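You operate a simulated robot arm through the tools that you are given. There is no shell and no other tool. Be economical: measure what you need, move in short steps, check, and stop when the job is done.

You run a simulated robot arm. Do the job below in one go: nothing can be reset, and whatever is moved stays where it is left.

JOB
Put things in order on the door side of the work table. At the end: the white gel pump bottle stands where the clear measuring cup stood; the clear measuring cup is on the teal box (marked "7"); the teal coupler is on the silver filter dish; the white spare bulb from the door side of the work table stands where the white gel pump bottle stood; whatever was shut is shut again. Leave all else as you found it, and nothing knocked over.

The check looks at the end state, three seconds after you hand in, the way a careful person would. Anything else that was tipped, shoved, dropped, spilled or broken makes it a failure.

ROBOT AND FRAMES
A 7-joint arm with a two-finger parallel gripper, fixed in place. Base frame: the origin is at the foot of the arm, x ahead of it, y to its left, z up; the work surface is at about z = 78. Lengths are in cm, angles in rad, forces in N, time in s.
With the tool pointing down near the work surface it reaches from about 30 to 70 cm from the base axis. Its first joint turns from -1.152 to 1.152 rad. Payload 1.57 kg.
The TCP is the grasp point between the finger pads, 3 cm short of the fingertips. In the tool frame z runs along the fingers and y along their closing line. Largest opening 11 cm; finger width 2.4, thickness 1.2; the body of the gripper, 4.8 by 11.2 cm, starts 7.8 cm behind the TCP.
Orientation is told as [roll, pitch, yaw] about the base's x, y, z axes, in that order, counted from this pose: with the fingers straight down and closing along the base's y, the tool's x points along the base's -x, its y along +y and its z along -z.

CONTROLS
- The arm moves only by the tool move_arm. Its argument "steps" is a list of rows, each an object of numbers (a shift or turn left out is 0, a gripper value left out holds the last): "dx", "dy", "dz": the shift along the tool's x, y, z in m; "wx", "wy", "wz": the turn, a rotation vector about the tool's x, y, z in rad; "jaw": the opening, from 0 (shut) to 1 (fully open). In form: [{"dx": .., "dy": .., "dz": .., "wx": .., "wy": .., "wz": .., "jaw": ..}, ...]. A call has 1 to 20 rows; each row is the pose to reach, as a shift and turn from the pose commanded when the call began, along the tool's axes at that moment. A row lasts 0.2 s, in which the tool goes at most 5 cm and 0.15 rad; a call with a longer step from one row to the next is refused whole, and so is a gripper value outside its range. A pose out of reach is approached as far as the arm can. The call stops where the force on the tool passes 40 N (or 10 N more than at its start, if that is more) or the arm is blocked; 0.2 s more then pass. The fingers move at their own pace (about 10.8 cm/s each) and stop on an object; they squeeze with about 26 N. The grip force told is the motor's: it shows also when the fingers shut on nothing. Time passes only in rows, and 0.2 s behind the last, so rows that repeat a pose let the fingers close. The reply holds the time, the measured pose of the TCP, the force on the tool along the base axes, the opening and the grip force, in the units named above and with some noise, and new pictures: "show" is both (left out), scene, wrist or none.
- Cameras (640 x 400 px; columns grow to the right, rows downward): "scene" is fixed at [17.93, -41.18, 139.9]; the picture's right is [0.57, -0.82, 0.00], its down [-0.49, -0.34, -0.80] and it looks along [0.66, 0.46, -0.60] (base axes); focal length 329 px, centre (320, 200). "wrist" rides on the gripper at [7, 1.6, -14.1] in the tool frame; the picture's right is [-0.23, 0.97, 0.00], its down [-0.85, -0.20, -0.48] and it looks along [-0.47, -0.11, 0.88] (tool axes); focal length 222 px, centre (320, 200). There is no depth. A picture from a camera that has moved, and an enlarged one, comes with that camera's place and axes in the base frame and with its lens.
- zoom(camera, box): a new picture of the part [left, top, right, bottom] of that camera's present view, enlarged. The clock stands still meanwhile.
- hand_in(): hands the job in; it is judged then, once.

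Go step by step. Nothing tells you positions but the pictures and the camera data: compare them with the known pose of the tool, close in by small moves and look again before you grip or let go. The budget is 120 turns and 200 pictures, counting those below and the enlarged ones. Unless the task says otherwise, let go and move clear before handing in, and close with one line.

The tools are called after "Emit:" as a command line: name --argument value ..., lists and objects as JSON in quotes. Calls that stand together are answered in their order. move_arm: Moves the arm, as the interface text tells. Its arguments: {"type":"object","properties":{"steps":{"type":"array"},"show":{"type":"string","enum":["both","scene","wrist","none"]}},"required":["steps"]} The other tools are called the same way: zoom (camera, box) takes an enlarged picture of a part of a camera's view; hand_in () hands the job in.

At the start:

```text
time: 0.0
position: [42.73, -3.92, 119.86]
orientation: [0.001, 0.001, 0.001]
force: [-0.7, -0.4, -0.9]
width: 10.98
finger_force: 0.2
```

scene: 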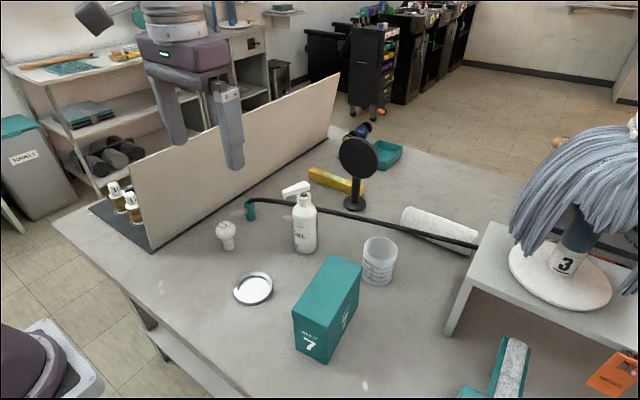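
wrist: 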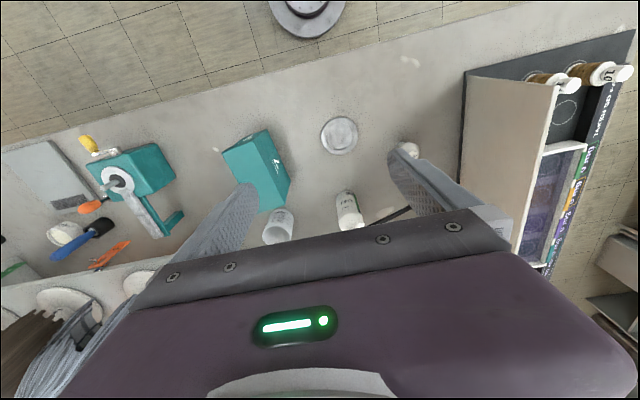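

I see the board, dish, bulb, gel bottle, cup, the box marked 7 and a hose with a teal end. I'll look closer before moving.

Emit:
zoom --camera "scene" --box '[200, 150, 420, 290]'

Emit:
zoom --camera "wrist" --box '[0, 110, 320, 310]'

Emit:
zoom --camera "wrist" --box '[320, 20, 640, 270]'

Emit:
zoom --camera "scene" --box '[380, 100, 640, 400]'

Emit:
zoom --camera "scene" --box '[40, 120, 280, 330]'

```text
2.86 times, centred on (310, 220) of scene
camera zoom: at [17.93, -41.18, 139.9], right [0.57, -0.82, 0.0], down [-0.49, -0.34, -0.8], along [0.66, 0.46, -0.6], focal length 939 px, centre (349, 143)
```

zoom: 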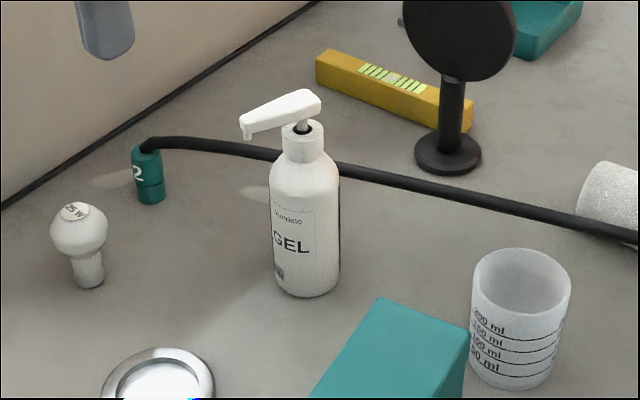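

```text
2.00 times, centred on (160, 210) of wrist
camera zoom: at [35.86, -2.5, 134.05], right [0.23, 0.97, 0.0], down [0.85, -0.2, 0.48], along [0.47, -0.11, -0.88], focal length 444 px, centre (640, 180)
```

zoom: 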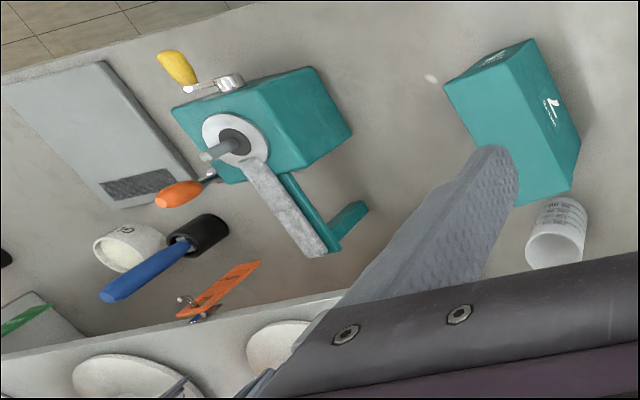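

```text
1.60 times, centred on (480, 145) of wrist
camera zoom: at [35.86, -2.5, 134.05], right [0.23, 0.97, 0.0], down [0.85, -0.2, 0.48], along [0.47, -0.11, -0.88], focal length 355 px, centre (64, 288)
```

zoom: 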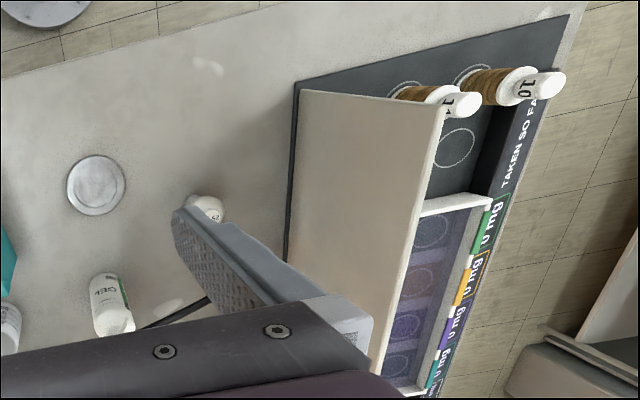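

```text
1.33 times, centred on (510, 250) of scene
camera zoom: at [17.93, -41.18, 139.9], right [0.57, -0.82, 0.0], down [-0.49, -0.34, -0.8], along [0.66, 0.46, -0.6], focal length 438 px, centre (67, 133)
```

zoom: 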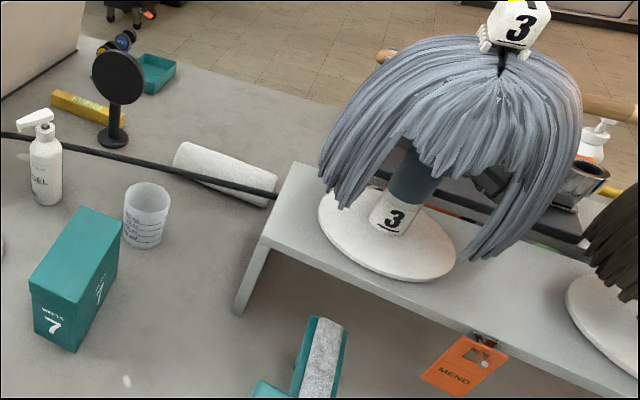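

```text
1.90 times, centred on (160, 225) of scene
camera zoom: at [17.93, -41.18, 139.9], right [0.57, -0.82, 0.0], down [-0.49, -0.34, -0.8], along [0.66, 0.46, -0.6], focal length 626 px, centre (625, 152)
```

zoom: 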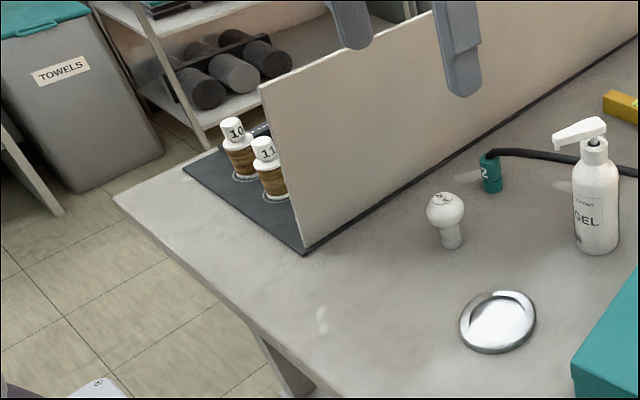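

Coupler sits at the hose end; hose runs behind the bottle. Plan: cup to box, bottle to the cup spot, coupler to dish, bulb to bottle spot. I look at the box and hose in more detail.

Emit:
zoom --camera "scene" --box '[280, 225, 420, 375]'

Emit:
zoom --camera "scene" --box '[380, 180, 520, 280]'

Emit:
move_arm --steps '[{"dx": 0.0, "dy": -0.05}, {"dx": 0.0, "dy": -0.1}, {"dx": -0.0, "dy": -0.14}, {"dx": 0.04, "dy": -0.14}, {"dx": 0.04, "dy": -0.14}]'

```text
2.67 times, centred on (350, 300) of scene
camera zoom: at [17.93, -41.18, 139.9], right [0.57, -0.82, 0.0], down [-0.49, -0.34, -0.8], along [0.66, 0.46, -0.6], focal length 876 px, centre (240, -67)
```

zoom: 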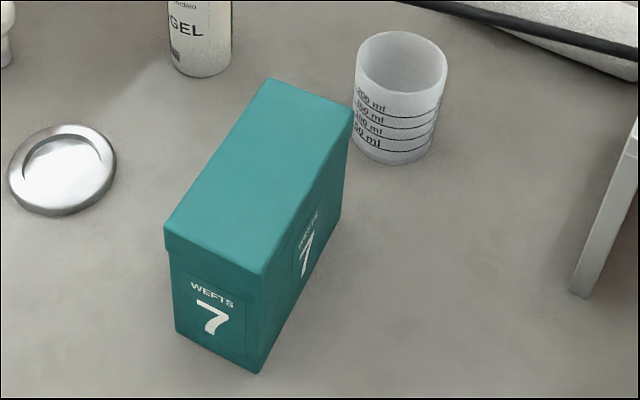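

```text
4.00 times, centred on (450, 230) of scene
camera zoom: at [17.93, -41.18, 139.9], right [0.57, -0.82, 0.0], down [-0.49, -0.34, -0.8], along [0.66, 0.46, -0.6], focal length 1315 px, centre (-200, 80)
```

zoom: 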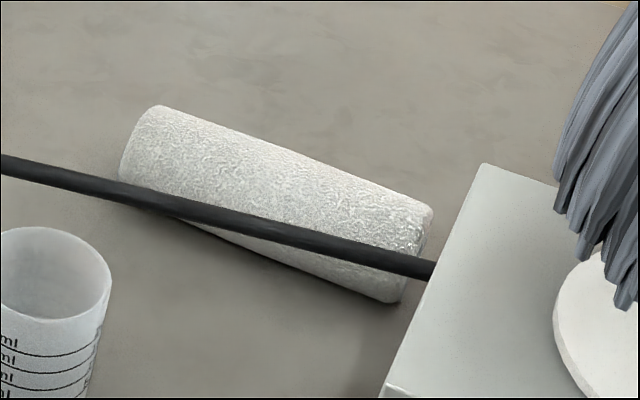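

```text
time: 1.2
position: [38.7, -18.11, 119.89]
orientation: [-0.001, 0.0, -0.001]
force: [0.6, 0.9, 0.0]
width: 10.98
finger_force: 0.0
camera wrist: at [31.88, -16.59, 133.99], right [0.23, 0.97, 0.0], down [0.85, -0.2, 0.48], along [0.47, -0.11, -0.88], focal length 222 px, centre (320, 200)
```

scene: 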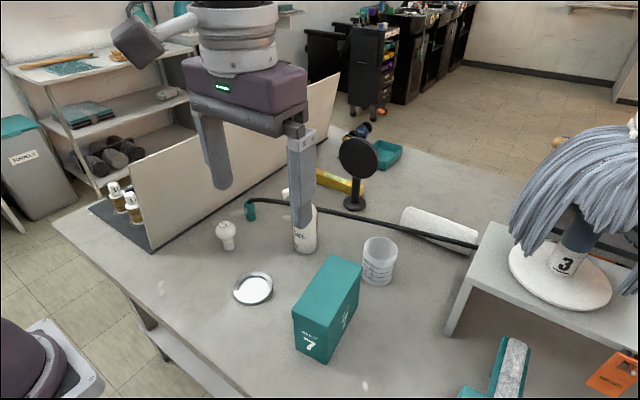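
wrist: 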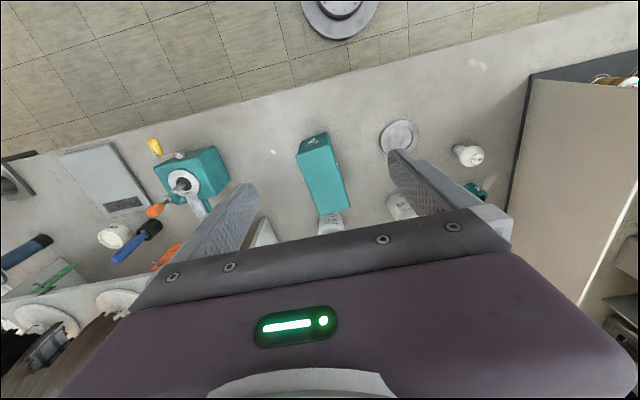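

Cup at about (68.7, -22.7), box top at about z 90, bottle at (66, -3). I'll turn the tool toward the cup and approach high.

Emit:
move_arm --steps '[{"dx": -0.03, "dz": 0.025, "wz": 0.06}, {"dx": -0.06, "dz": 0.05, "wz": 0.12}, {"dx": -0.09, "dz": 0.075, "wz": 0.18}, {"dx": -0.12, "dz": 0.1, "wz": 0.24}, {"dx": -0.15, "dz": 0.125, "wz": 0.3}, {"dx": -0.173, "dz": 0.14, "wz": 0.32}, {"dx": -0.173, "dz": 0.14, "wz": 0.32}]'

```text
time: 2.8
position: [55.71, -17.96, 105.94]
orientation: [0.0, 0.0, -0.321]
force: [0.6, 0.1, 0.1]
width: 11.01
finger_force: 0.1
camera wrist: at [49.73, -14.36, 119.98], right [0.52, 0.85, 0.0], down [0.75, -0.46, 0.48], along [0.41, -0.25, -0.88], focal length 222 px, centre (320, 200)
```

scene: 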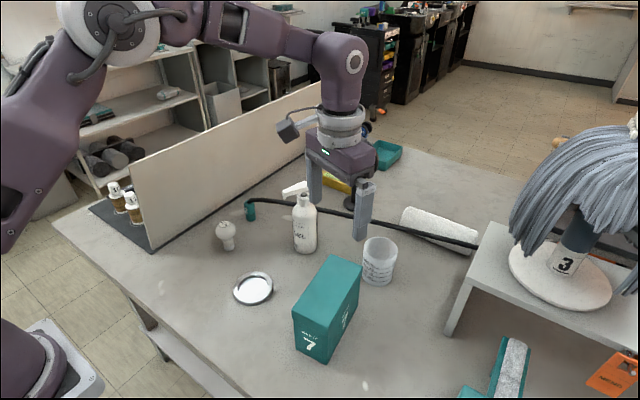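
wrist: 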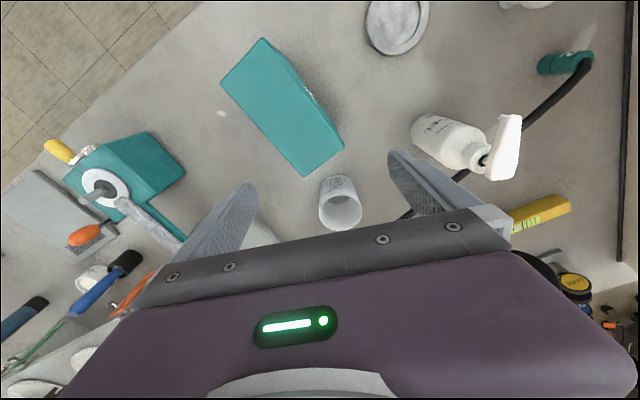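

Emit:
move_arm --steps '[{"dx": -0.035, "dz": 0.02, "wy": -0.06}, {"dx": -0.07, "dz": 0.04, "wy": -0.12}, {"dx": -0.1, "dz": 0.06, "wy": -0.2}, {"dx": -0.12, "dz": 0.08, "wy": -0.25}, {"dx": -0.137, "dy": 0.002, "dz": 0.11, "wy": -0.3}, {"dx": -0.137, "dy": 0.002, "dz": 0.11, "wy": -0.3}]'

```text
time: 4.2
position: [68.99, -22.34, 94.7]
orientation: [0.0, -0.303, -0.321]
force: [0.7, 0.1, -1.3]
width: 11.01
finger_force: 0.1
camera wrist: at [59.29, -17.47, 106.13], right [0.51, 0.86, 0.07], down [0.58, -0.4, 0.71], along [0.64, -0.33, -0.7], focal length 222 px, centre (320, 200)
```

scene: 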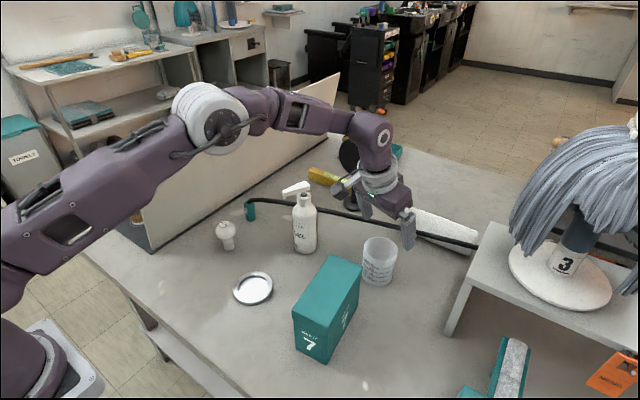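
wrist: 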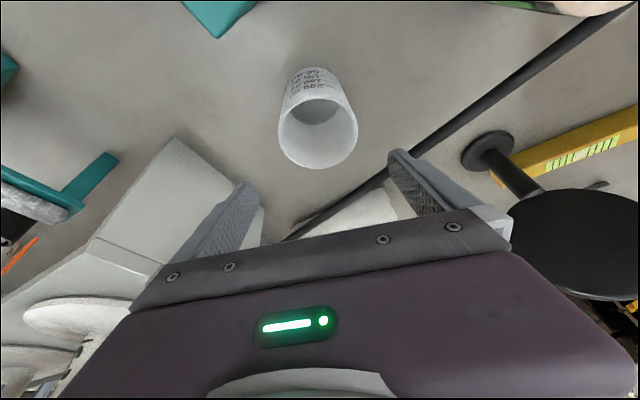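

Aligned with the cup; going straight down around it.

Emit:
move_arm --steps '[{"dx": 0.009, "dy": 0.001, "dz": 0.029}, {"dx": 0.018, "dy": 0.002, "dz": 0.058}, {"dx": 0.0266, "dy": 0.002, "dz": 0.086}, {"dx": 0.0266, "dy": 0.002, "dz": 0.086}]'

```text
time: 5.2
position: [68.99, -21.88, 85.7]
orientation: [0.0, -0.299, -0.322]
force: [-0.8, -0.7, 0.1]
width: 11.01
finger_force: 0.0
camera wrist: at [59.44, -17.08, 97.12], right [0.51, 0.86, 0.07], down [0.58, -0.4, 0.71], along [0.63, -0.33, -0.7], focal length 222 px, centre (320, 200)
```

scene: 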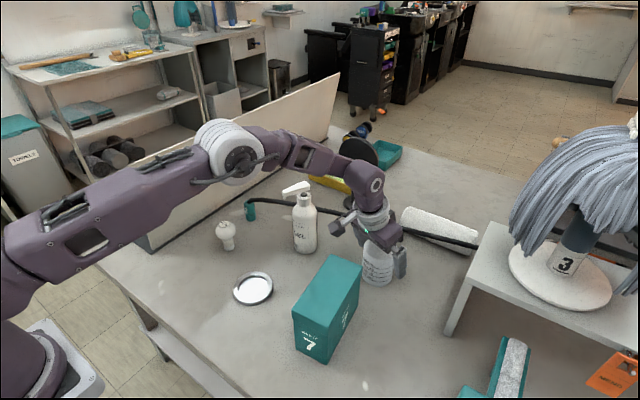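
wrist: 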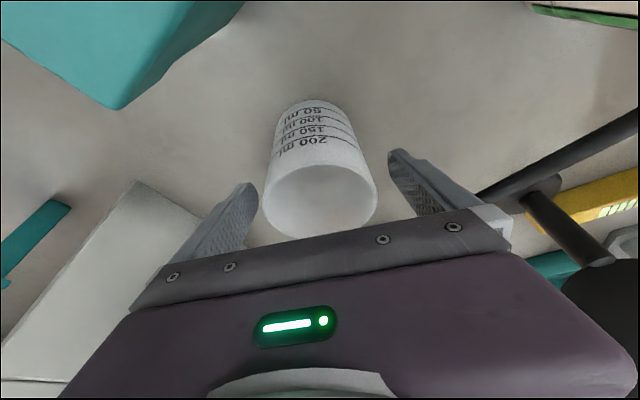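

Emit:
move_arm --steps '[{"jaw": 0.75}, {"jaw": 0.6}, {"jaw": 0.5}, {"jaw": 0.5}]'

```text
time: 6.2
position: [69.06, -21.92, 85.74]
orientation: [0.0, -0.3, -0.321]
force: [0.4, -0.7, -0.6]
width: 7.17
finger_force: 26.1
camera wrist: at [59.44, -17.08, 97.14], right [0.51, 0.86, 0.07], down [0.58, -0.4, 0.71], along [0.63, -0.33, -0.7], focal length 222 px, centre (320, 200)
```

scene: 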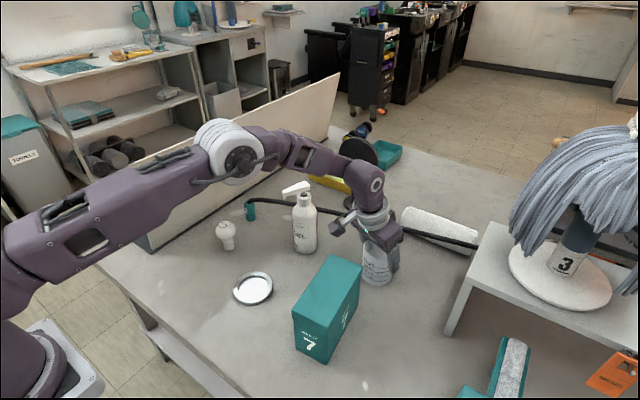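
wrist: 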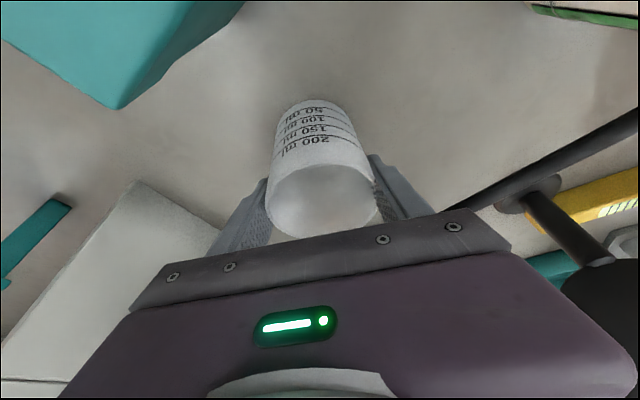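

Cup gripped. Lifting straight up.

Emit:
move_arm --steps '[{"dx": -0.006, "dz": -0.019}, {"dx": -0.015, "dz": -0.048}, {"dx": -0.027, "dz": -0.0875}, {"dx": -0.038, "dz": -0.123}, {"dx": -0.0473, "dz": -0.153}, {"dx": -0.0473, "dz": -0.153}]'

```text
time: 7.6
position: [69.1, -22.12, 102.09]
orientation: [-0.001, -0.302, -0.32]
force: [0.3, 0.1, -0.1]
width: 7.17
finger_force: 26.2
camera wrist: at [59.4, -17.17, 113.44], right [0.51, 0.86, 0.07], down [0.58, -0.4, 0.71], along [0.63, -0.33, -0.7], focal length 222 px, centre (320, 200)
```

scene: 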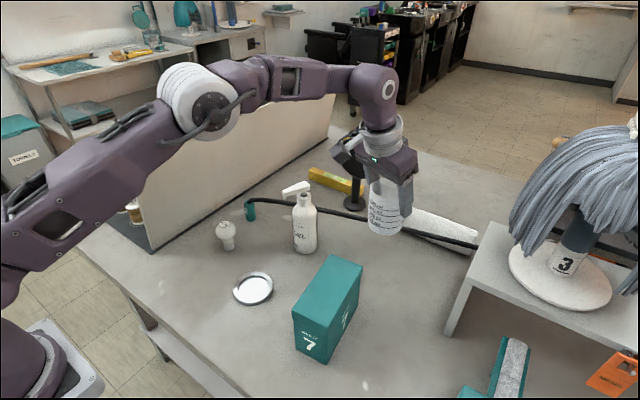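
wrist: 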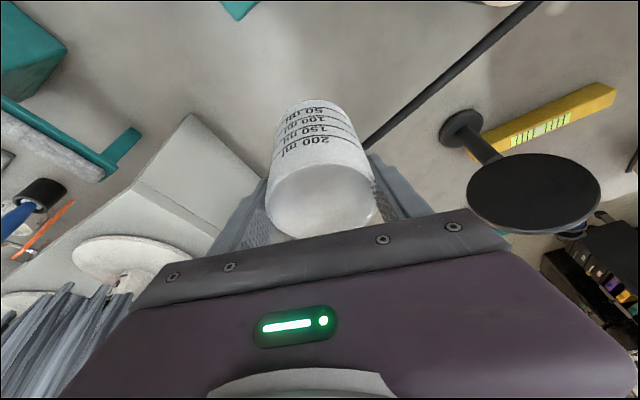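

Emit:
move_arm --steps '[{"dx": 0.03, "dz": -0.0093, "dy": -0.007}, {"dx": 0.065, "dz": -0.0201, "dy": -0.015}, {"dx": 0.1, "dz": -0.031, "dy": -0.023}, {"dx": 0.135, "dz": -0.0418, "dy": -0.031}, {"dx": 0.155, "dz": -0.048, "dy": -0.0355}, {"dx": 0.1614, "dz": -0.05, "dy": -0.037}, {"dx": 0.1614, "dz": -0.05, "dy": -0.037}]'

```text
time: 9.2
position: [51.92, -20.2, 101.96]
orientation: [-0.001, -0.301, -0.32]
force: [0.8, 0.1, -1.1]
width: 7.18
finger_force: 25.9
camera wrist: at [42.25, -15.34, 113.29], right [0.51, 0.86, 0.07], down [0.58, -0.4, 0.71], along [0.63, -0.33, -0.7], focal length 222 px, centre (320, 200)
```

scene: 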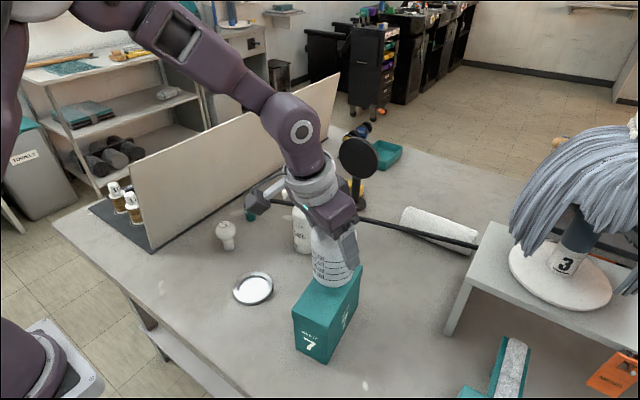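
wrist: 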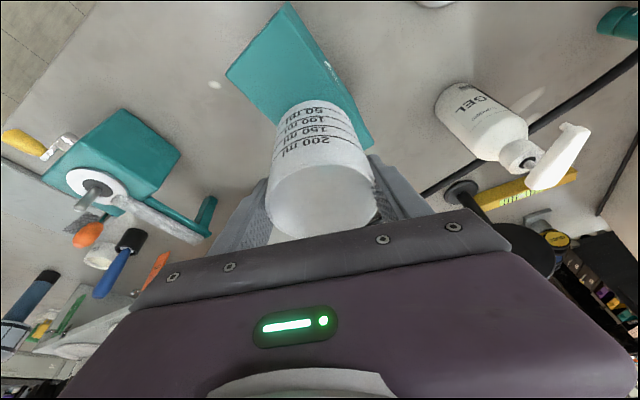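

Emit:
move_arm --steps '[{"dx": 0.005, "dz": 0.0158}, {"dx": 0.0089, "dz": 0.0287}, {"dx": 0.0089, "dz": 0.0287}]' --show "none"

Emit:
zoom --camera "scene" --box '[270, 190, 400, 370]'

Emit:
zoom --camera "wrist" --box '[200, 0, 440, 200]'

```text
time: 10.0
position: [52.01, -19.99, 98.9]
orientation: [0.0, -0.301, -0.323]
force: [0.4, -0.1, -0.9]
width: 7.18
finger_force: 25.7
```

```text
2.22 times, centred on (335, 280) of scene
camera zoom: at [17.93, -41.18, 139.9], right [0.57, -0.82, 0.0], down [-0.49, -0.34, -0.8], along [0.66, 0.46, -0.6], focal length 730 px, centre (287, 22)
```

zoom: 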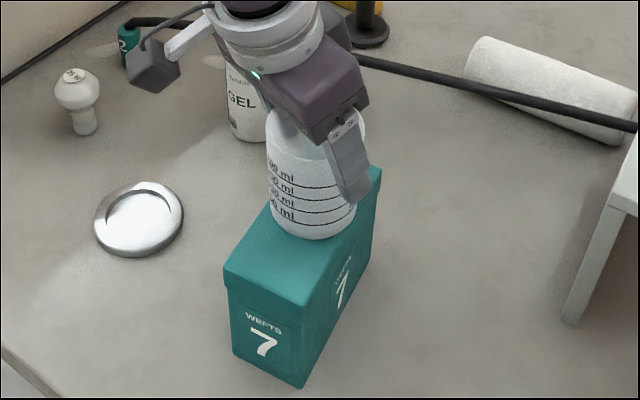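

```text
2.00 times, centred on (320, 100) of wrist
camera zoom: at [42.29, -15.2, 110.28], right [0.51, 0.86, 0.07], down [0.58, -0.4, 0.71], along [0.63, -0.33, -0.7], focal length 444 px, centre (320, 400)
```

zoom: 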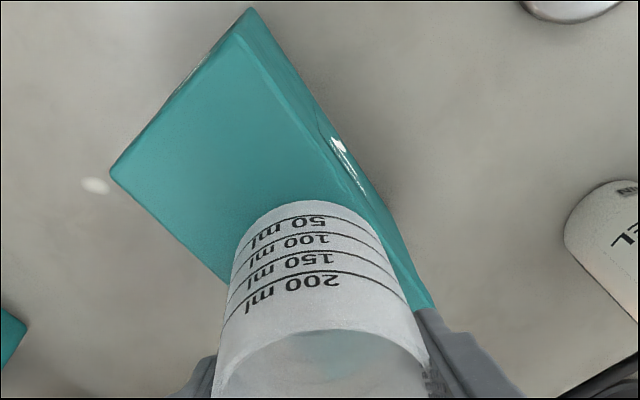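

Cup hovers slightly to the -y side of the box; nudging +y 0.6 cm and lowering till touch.

Emit:
move_arm --steps '[{"dx": 0.002, "dy": 0.006, "dz": -0.001}, {"dx": 0.003, "dy": 0.006, "dz": 0.002}, {"dx": 0.004, "dy": 0.006, "dz": 0.0055}, {"dx": 0.004, "dy": 0.006, "dz": 0.0055}]' --show "none"

Emit:
zoom --camera "scene" --box '[270, 190, 400, 370]'

```text
time: 11.0
position: [51.98, -19.44, 98.54]
orientation: [-0.001, -0.303, -0.32]
force: [1.7, -1.0, 18.7]
width: 7.16
finger_force: 26.0
```

```text
2.22 times, centred on (335, 280) of scene
camera zoom: at [17.91, -41.17, 139.91], right [0.57, -0.82, 0.0], down [-0.49, -0.34, -0.8], along [0.66, 0.46, -0.6], focal length 730 px, centre (287, 22)
```

zoom: 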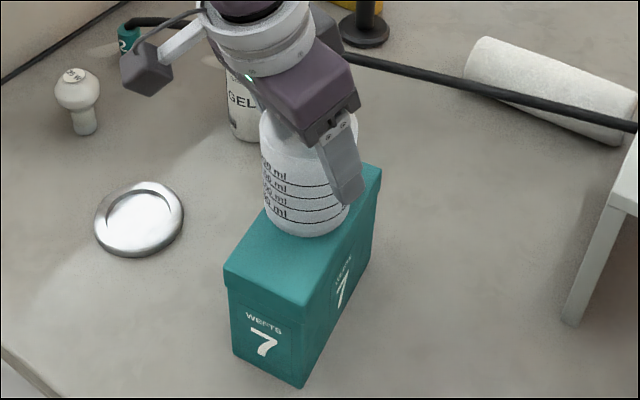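

Contact made. Relieve slightly and open, then rise.

Emit:
move_arm --steps '[{"dz": -0.0015, "jaw": 0.5}, {"dz": -0.0015, "jaw": 0.68}, {"dz": -0.0015, "jaw": 0.8}, {"dz": -0.0015, "jaw": 0.95}, {"dz": -0.0015, "jaw": 1.0}]'

```text
time: 12.2
position: [51.89, -19.54, 98.47]
orientation: [0.0, -0.3, -0.321]
force: [0.4, 0.8, 0.4]
width: 11.0
finger_force: 0.2
camera wrist: at [42.17, -14.61, 109.89], right [0.51, 0.86, 0.07], down [0.58, -0.4, 0.71], along [0.63, -0.33, -0.7], focal length 222 px, centre (320, 200)
```

scene: 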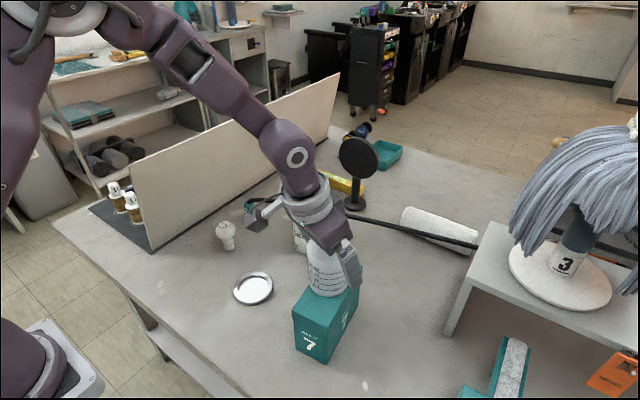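
wrist: 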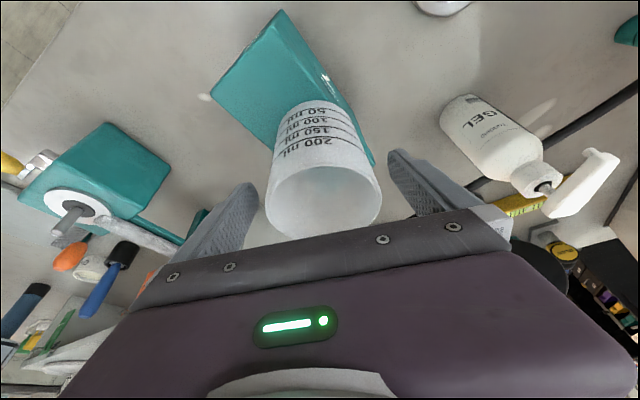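

Released and upright. Rising straight up.

Emit:
move_arm --steps '[{"dx": -0.006, "dz": -0.0195}, {"dx": -0.015, "dz": -0.048}, {"dx": -0.0295, "dz": -0.0955}, {"dx": -0.0443, "dz": -0.143}, {"dx": -0.0443, "dz": -0.143}]'

Emit:
zoom --camera "scene" --box '[270, 160, 400, 370]'

```text
time: 13.4
position: [51.82, -19.36, 113.59]
orientation: [0.0, -0.3, -0.322]
force: [0.0, -0.1, -0.4]
width: 11.0
finger_force: 0.1
camera wrist: at [42.16, -14.58, 124.95], right [0.51, 0.86, 0.07], down [0.58, -0.4, 0.71], along [0.63, -0.33, -0.7], focal length 222 px, centre (320, 200)
```

scene: 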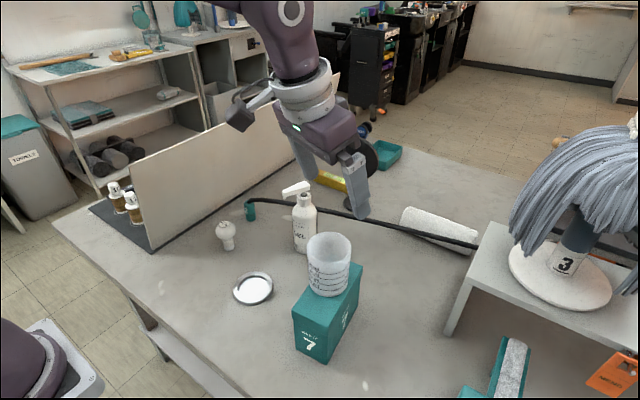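
wrist: 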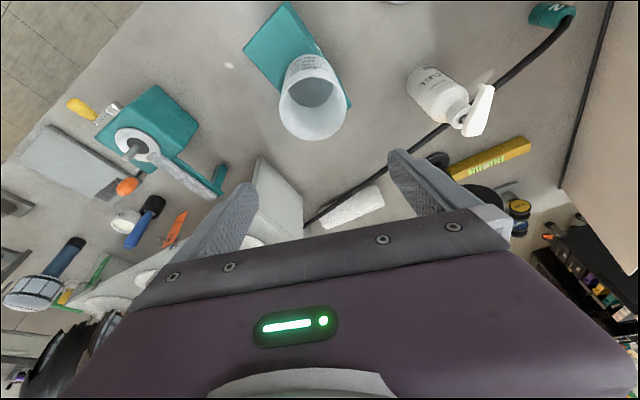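

```text
1.90 times, centred on (335, 265) of scene
camera zoom: at [17.93, -41.18, 139.9], right [0.57, -0.82, 0.0], down [-0.49, -0.34, -0.8], along [0.66, 0.46, -0.6], focal length 626 px, centre (291, 76)
```

zoom: 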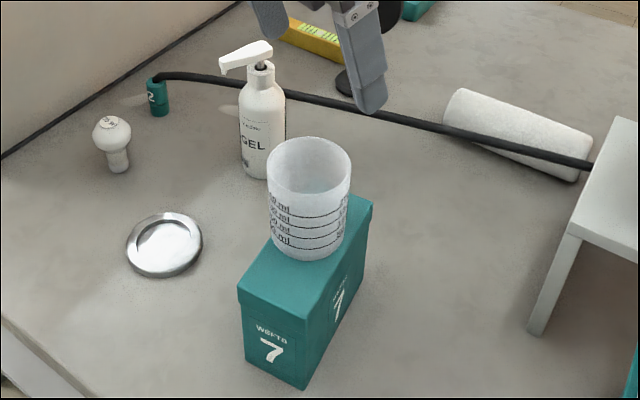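

Cup stands well on the box. Now over to the bottle (about 65.9, -2.7), keeping this tool attitude, which suits the nozzle direction.

Emit:
move_arm --steps '[{"dx": -0.01, "dy": 0.034, "dz": 0.0}, {"dx": -0.02, "dy": 0.07, "dz": 0.01}, {"dx": -0.03, "dy": 0.11, "dz": 0.025}, {"dx": -0.043, "dy": 0.15, "dz": 0.045}, {"dx": -0.055, "dy": 0.185, "dz": 0.065}, {"dx": -0.061, "dy": 0.203, "dz": 0.0775}, {"dx": -0.061, "dy": 0.203, "dz": 0.0775}]'

Emit:
zoom --camera "scene" --box '[220, 100, 400, 260]'

```text
time: 15.0
position: [66.2, -2.6, 107.61]
orientation: [-0.001, -0.301, -0.323]
force: [-0.1, 0.1, -0.5]
width: 11.01
finger_force: 0.0
camera wrist: at [56.47, 2.28, 119.08], right [0.51, 0.86, 0.07], down [0.58, -0.4, 0.71], along [0.63, -0.33, -0.7], focal length 222 px, centre (320, 200)
```

scene: 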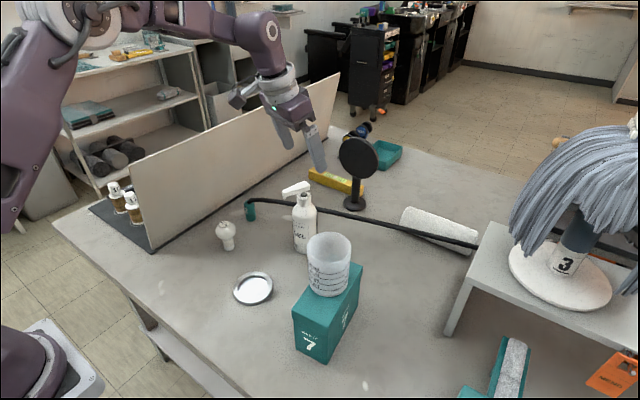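
wrist: 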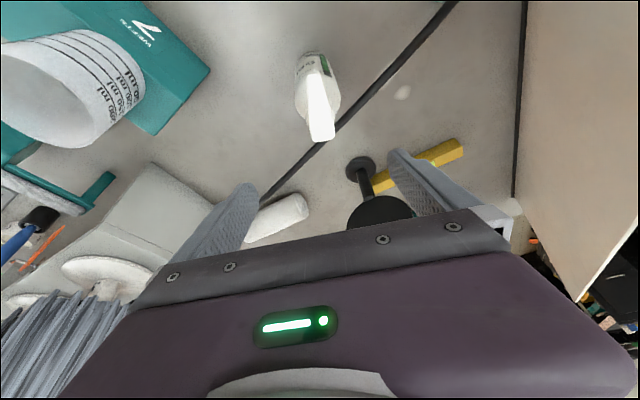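

```text
2.50 times, centred on (310, 180) of scene
camera zoom: at [17.94, -41.18, 139.9], right [0.57, -0.82, 0.0], down [-0.49, -0.34, -0.8], along [0.66, 0.46, -0.6], focal length 822 px, centre (345, 250)
```

zoom: 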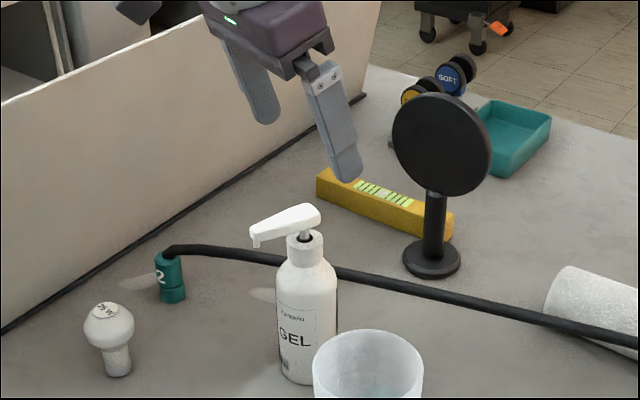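

Emit:
move_arm --steps '[{"dx": 0.014, "dy": 0.001, "dz": 0.028}, {"dx": 0.025, "dy": 0.003, "dz": 0.056}, {"dx": 0.035, "dy": 0.003, "dz": 0.083}, {"dx": 0.035, "dy": 0.003, "dz": 0.083}]'

Emit:
zoom --camera "scene" --box '[220, 120, 400, 260]'

```text
time: 16.0
position: [65.13, -2.13, 98.61]
orientation: [0.0, -0.301, -0.322]
force: [1.1, 0.2, -0.2]
width: 11.01
finger_force: 0.0
camera wrist: at [55.56, 2.81, 110.01], right [0.51, 0.86, 0.07], down [0.58, -0.4, 0.71], along [0.63, -0.33, -0.7], focal length 222 px, centre (320, 200)
```

scene: 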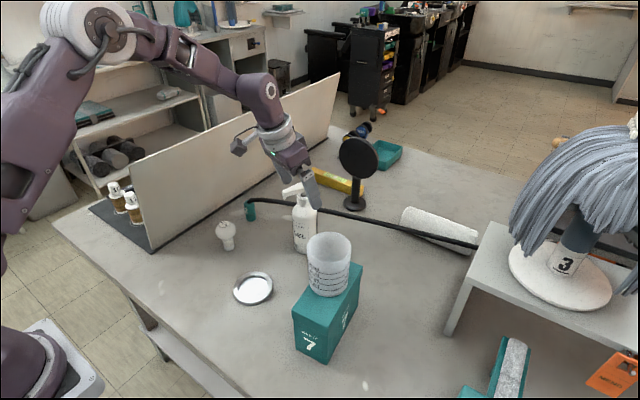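
wrist: 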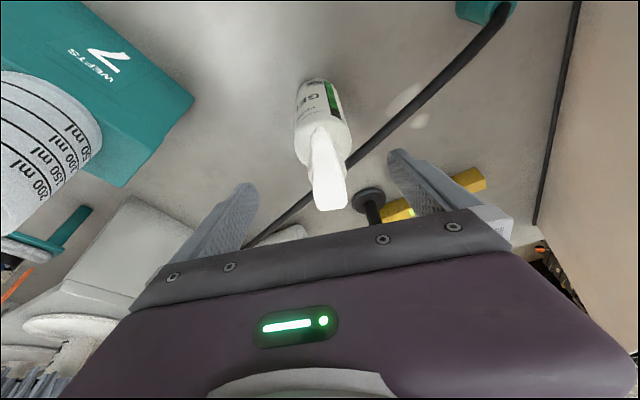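

```text
2.86 times, centred on (310, 190) of scene
camera zoom: at [17.93, -41.18, 139.9], right [0.57, -0.82, 0.0], down [-0.49, -0.34, -0.8], along [0.66, 0.46, -0.6], focal length 939 px, centre (349, 229)
```

zoom: 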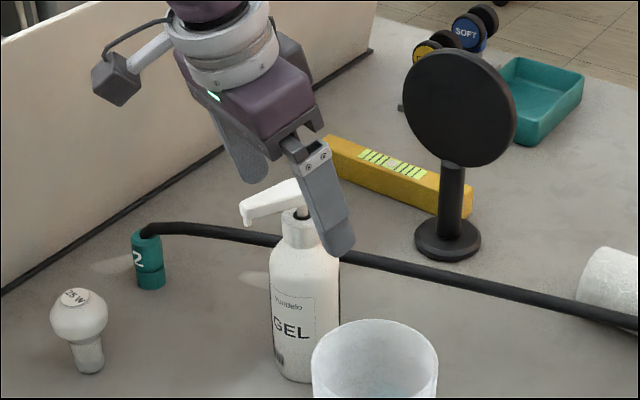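

Triangulating both views, the bottle axis is about (66.7, -2.2), collar z 92–95. Sliding down along the fingers.

Emit:
move_arm --steps '[{"dy": 0.0045, "dz": 0.012}, {"dy": 0.0045, "dz": 0.025}, {"dy": 0.0045, "dz": 0.037}, {"dy": 0.0045, "dz": 0.037}]'

Emit:
zoom --camera "scene" --box '[250, 140, 370, 260]'

Emit:
zoom --camera "wrist" --box '[200, 80, 440, 240]'

```text
time: 17.0
position: [66.5, -2.1, 95.25]
orientation: [0.0, -0.3, -0.32]
force: [0.9, -0.5, -0.3]
width: 10.99
finger_force: 0.0
camera wrist: at [56.77, 2.68, 106.59], right [0.51, 0.86, 0.07], down [0.58, -0.4, 0.71], along [0.63, -0.33, -0.7], focal length 222 px, centre (320, 200)
```

scene: 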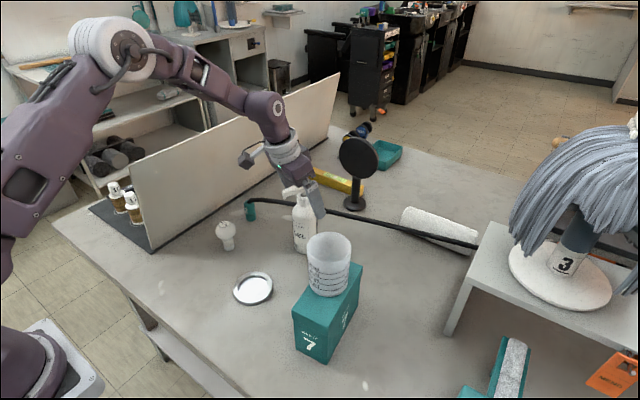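
wrist: 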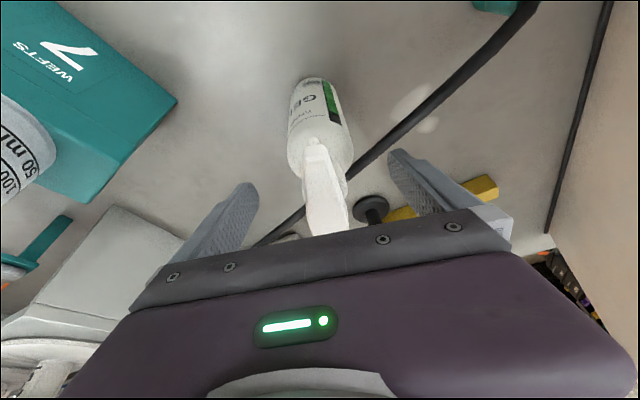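

```text
3.33 times, centred on (310, 200) of scene
camera zoom: at [17.93, -41.18, 139.9], right [0.57, -0.82, 0.0], down [-0.49, -0.34, -0.8], along [0.66, 0.46, -0.6], focal length 1096 px, centre (353, 200)
```

zoom: 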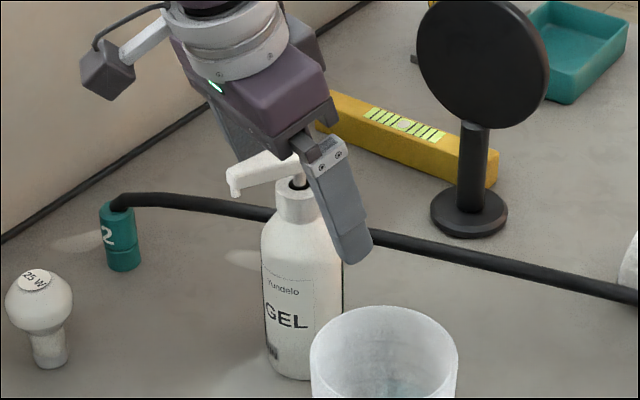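

```text
2.50 times, centred on (320, 160) of wrist
camera zoom: at [56.77, 2.68, 106.59], right [0.51, 0.86, 0.07], down [0.58, -0.4, 0.71], along [0.63, -0.33, -0.7], focal length 555 px, centre (320, 300)
```

zoom: 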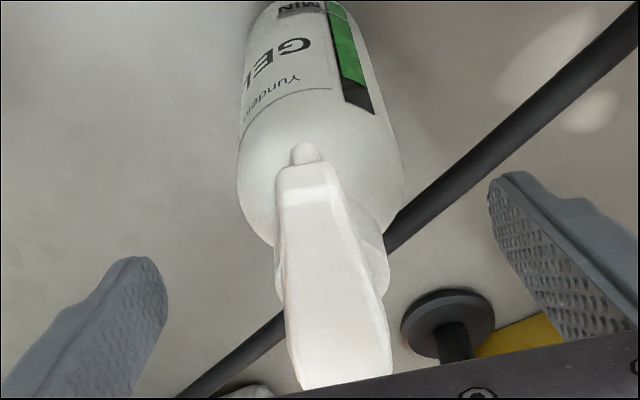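

Fingers straddle the collar. Small centring shift, then close gradually.

Emit:
move_arm --steps '[{"dy": 0.004, "jaw": 0.8}, {"dy": 0.004, "jaw": 0.6}, {"dy": 0.004, "jaw": 0.5}, {"dy": 0.004, "jaw": 0.45}, {"dy": 0.004, "jaw": 0.4}]'

Emit:
zoom --camera "wrist" --box '[200, 80, 440, 240]'

Emit:
zoom --camera "scene" --box '[250, 140, 370, 260]'

```text
time: 18.2
position: [66.51, -1.76, 95.32]
orientation: [0.0, -0.299, -0.319]
force: [-0.2, -0.1, 0.1]
width: 4.4
finger_force: 0.2
camera wrist: at [56.85, 3.12, 106.66], right [0.51, 0.86, 0.07], down [0.58, -0.4, 0.71], along [0.63, -0.33, -0.7], focal length 222 px, centre (320, 200)
```

scene: 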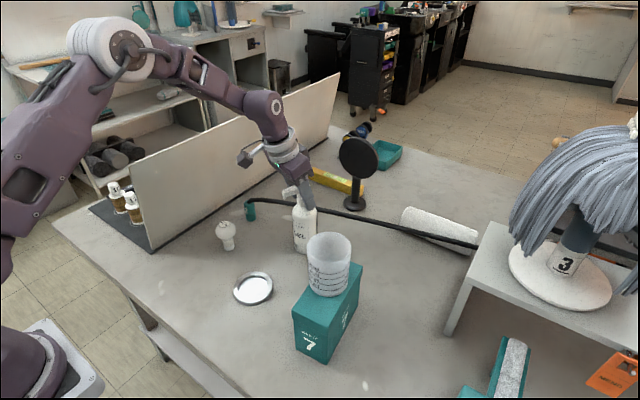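
wrist: 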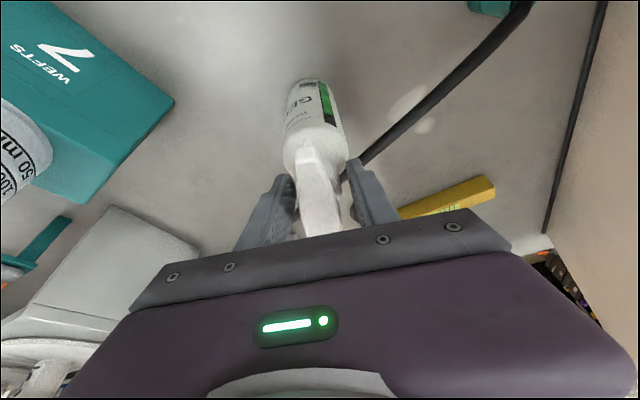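

```text
2.50 times, centred on (320, 160) of wrist
camera zoom: at [56.85, 3.12, 106.66], right [0.51, 0.86, 0.07], down [0.58, -0.4, 0.71], along [0.63, -0.33, -0.7], focal length 555 px, centre (320, 300)
```

zoom: 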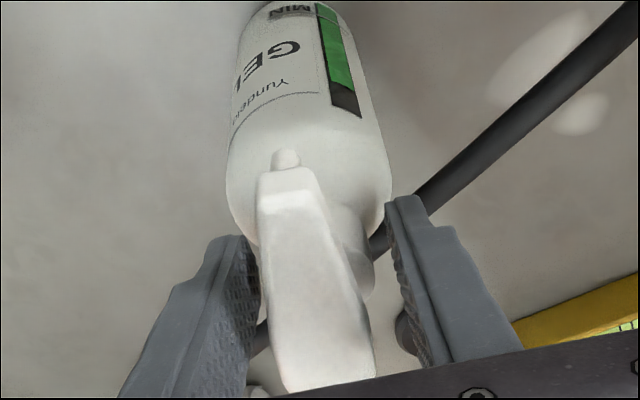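

```text
3.33 times, centred on (310, 200) of scene
camera zoom: at [17.93, -41.18, 139.9], right [0.57, -0.82, 0.0], down [-0.49, -0.34, -0.8], along [0.66, 0.46, -0.6], focal length 1096 px, centre (353, 200)
```

zoom: 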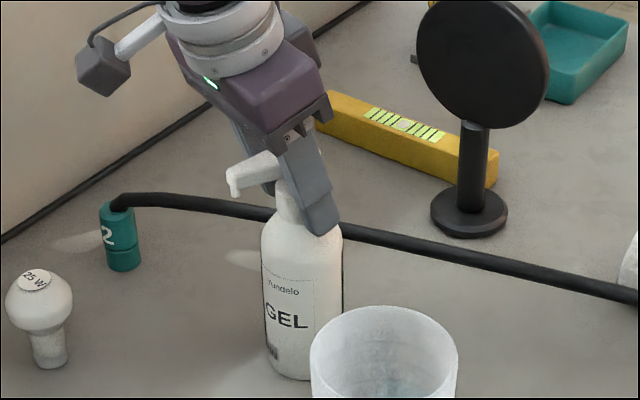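

Emit:
move_arm --steps '[{"jaw": 0.36}, {"jaw": 0.32}, {"jaw": 0.28}, {"jaw": 0.22}, {"jaw": 0.15}, {"jaw": 0.1}]'

Emit:
zoom --camera "scene" --box '[250, 140, 370, 260]'

```text
time: 19.6
position: [66.56, -1.71, 95.31]
orientation: [0.0, -0.301, -0.321]
force: [-1.9, -3.6, 18.0]
width: 3.54
finger_force: 26.0
camera wrist: at [56.85, 3.09, 106.74], right [0.51, 0.86, 0.07], down [0.58, -0.4, 0.71], along [0.64, -0.33, -0.7], focal length 222 px, centre (320, 200)
```

scene: 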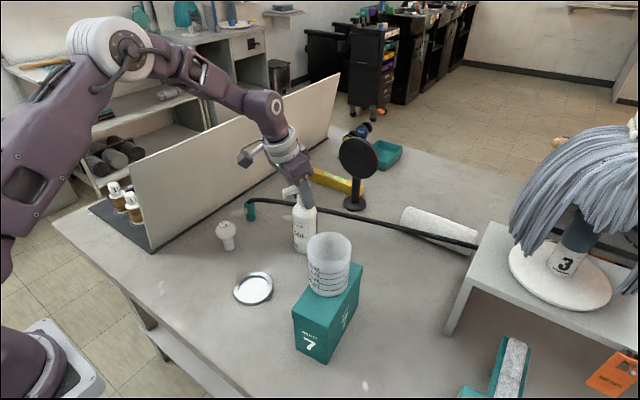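
wrist: 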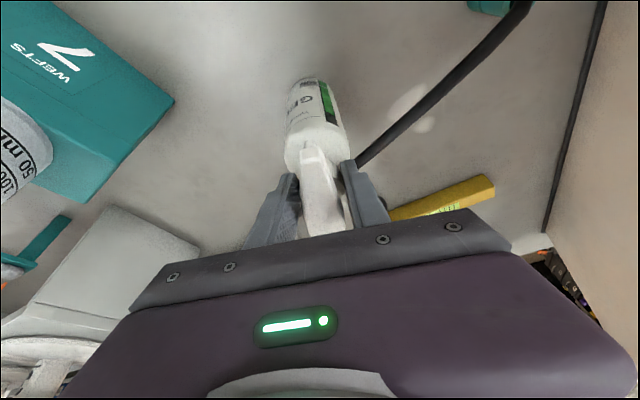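

```text
3.33 times, centred on (310, 200) of scene
camera zoom: at [17.89, -41.19, 139.9], right [0.57, -0.82, 0.0], down [-0.49, -0.34, -0.8], along [0.66, 0.46, -0.6], focal length 1096 px, centre (353, 200)
```

zoom: 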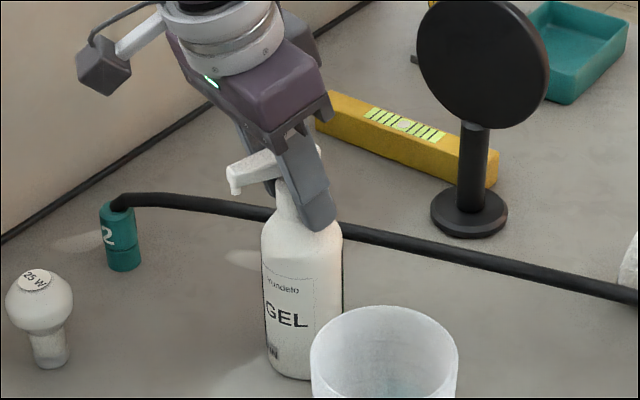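

There's an 18 N upward reaction, so the fingertips press on the shoulder. I'll reopen slightly, rise 0.6 cm and regrip.

Emit:
move_arm --steps '[{"jaw": 0.4}, {"jaw": 0.4}, {"dx": -0.0018, "dz": -0.0057, "jaw": 0.4}, {"dx": -0.0018, "dz": -0.0057, "jaw": 0.34}, {"dx": -0.0018, "dz": -0.0057, "jaw": 0.3}, {"dx": -0.0018, "dz": -0.0057, "jaw": 0.25}, {"dx": -0.0018, "dz": -0.0057, "jaw": 0.2}, {"dx": -0.0018, "dz": -0.0057, "jaw": 0.1}]' --show "none"

Emit:
zoom --camera "scene" --box '[250, 140, 370, 260]'

```text
time: 21.4
position: [66.51, -1.6, 95.84]
orientation: [-0.001, -0.299, -0.32]
force: [-0.1, -1.0, 0.6]
width: 3.36
finger_force: 26.1
```

```text
3.33 times, centred on (310, 200) of scene
camera zoom: at [17.93, -41.18, 139.9], right [0.57, -0.82, 0.0], down [-0.49, -0.34, -0.8], along [0.66, 0.46, -0.6], focal length 1096 px, centre (353, 200)
```

zoom: 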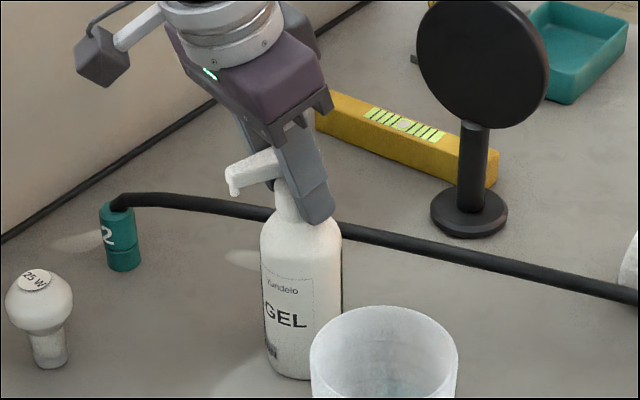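

Clean grip on the collar now. Lifting 6 cm.

Emit:
move_arm --steps '[{"dx": -0.004, "dz": -0.013}, {"dx": -0.01, "dz": -0.0325}, {"dx": -0.0177, "dz": -0.0573}, {"dx": -0.0177, "dz": -0.0573}]'

Emit:
zoom --camera "scene" --box '[230, 120, 390, 260]'

```text
time: 22.4
position: [66.42, -1.65, 101.84]
orientation: [-0.001, -0.299, -0.321]
force: [-0.8, 0.4, -2.9]
width: 3.35
finger_force: 25.7
camera wrist: at [56.77, 3.2, 113.3], right [0.51, 0.86, 0.07], down [0.58, -0.4, 0.71], along [0.63, -0.33, -0.7], focal length 222 px, centre (320, 200)
```

scene: 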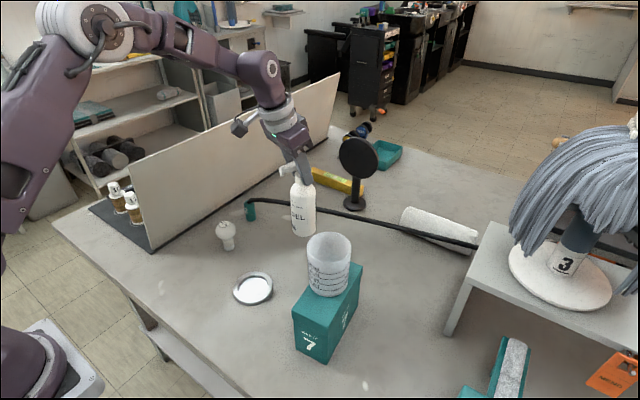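
wrist: 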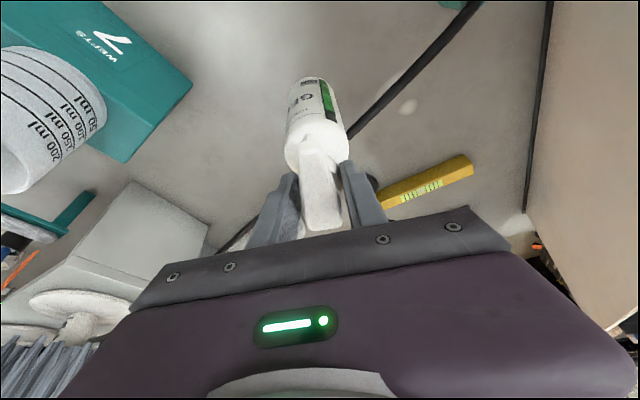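

```text
2.86 times, centred on (310, 190) of scene
camera zoom: at [17.94, -41.18, 139.9], right [0.57, -0.82, 0.0], down [-0.49, -0.34, -0.8], along [0.66, 0.46, -0.6], focal length 939 px, centre (349, 229)
```

zoom: 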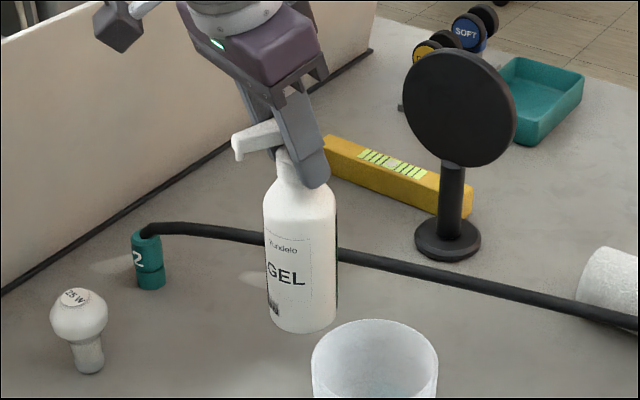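

Bottle hangs upright. Carrying it over to the cup's former spot.

Emit:
move_arm --steps '[{"dx": -0.008, "dz": 0.0024, "dy": -0.018}, {"dx": -0.02, "dz": 0.0062, "dy": -0.048}, {"dx": -0.035, "dz": 0.0108, "dy": -0.083}, {"dx": -0.05, "dz": 0.0154, "dy": -0.118}, {"dx": -0.063, "dz": 0.0194, "dy": -0.15}, {"dx": -0.072, "dz": 0.0222, "dy": -0.172}, {"dx": -0.0771, "dz": 0.0238, "dy": -0.184}, {"dx": -0.0771, "dz": 0.0238, "dy": -0.184}]'

Emit:
zoom --camera "scene" --box '[300, 160, 460, 300]'

```text
time: 24.2
position: [68.3, -21.72, 101.79]
orientation: [-0.001, -0.3, -0.32]
force: [0.4, -1.1, -3.6]
width: 3.37
finger_force: 26.2
camera wrist: at [58.64, -16.89, 113.25], right [0.51, 0.86, 0.07], down [0.58, -0.4, 0.71], along [0.63, -0.33, -0.7], focal length 222 px, centre (320, 200)
```

scene: 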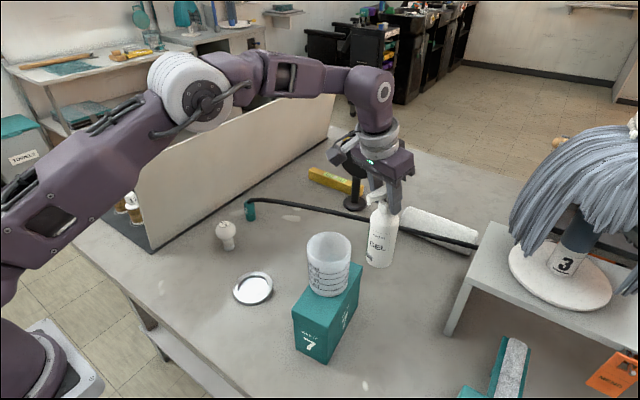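
wrist: 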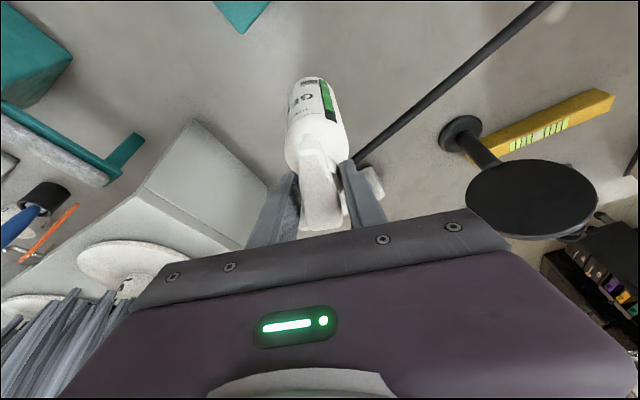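

```text
2.86 times, centred on (380, 230) of scene
camera zoom: at [17.94, -41.19, 139.9], right [0.57, -0.82, 0.0], down [-0.49, -0.34, -0.8], along [0.66, 0.46, -0.6], focal length 939 px, centre (149, 114)
```

zoom: 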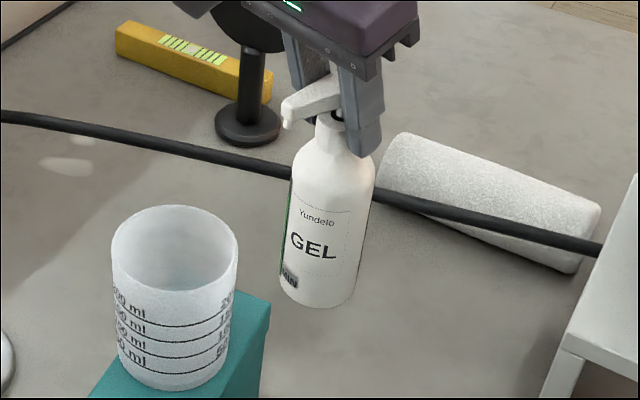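

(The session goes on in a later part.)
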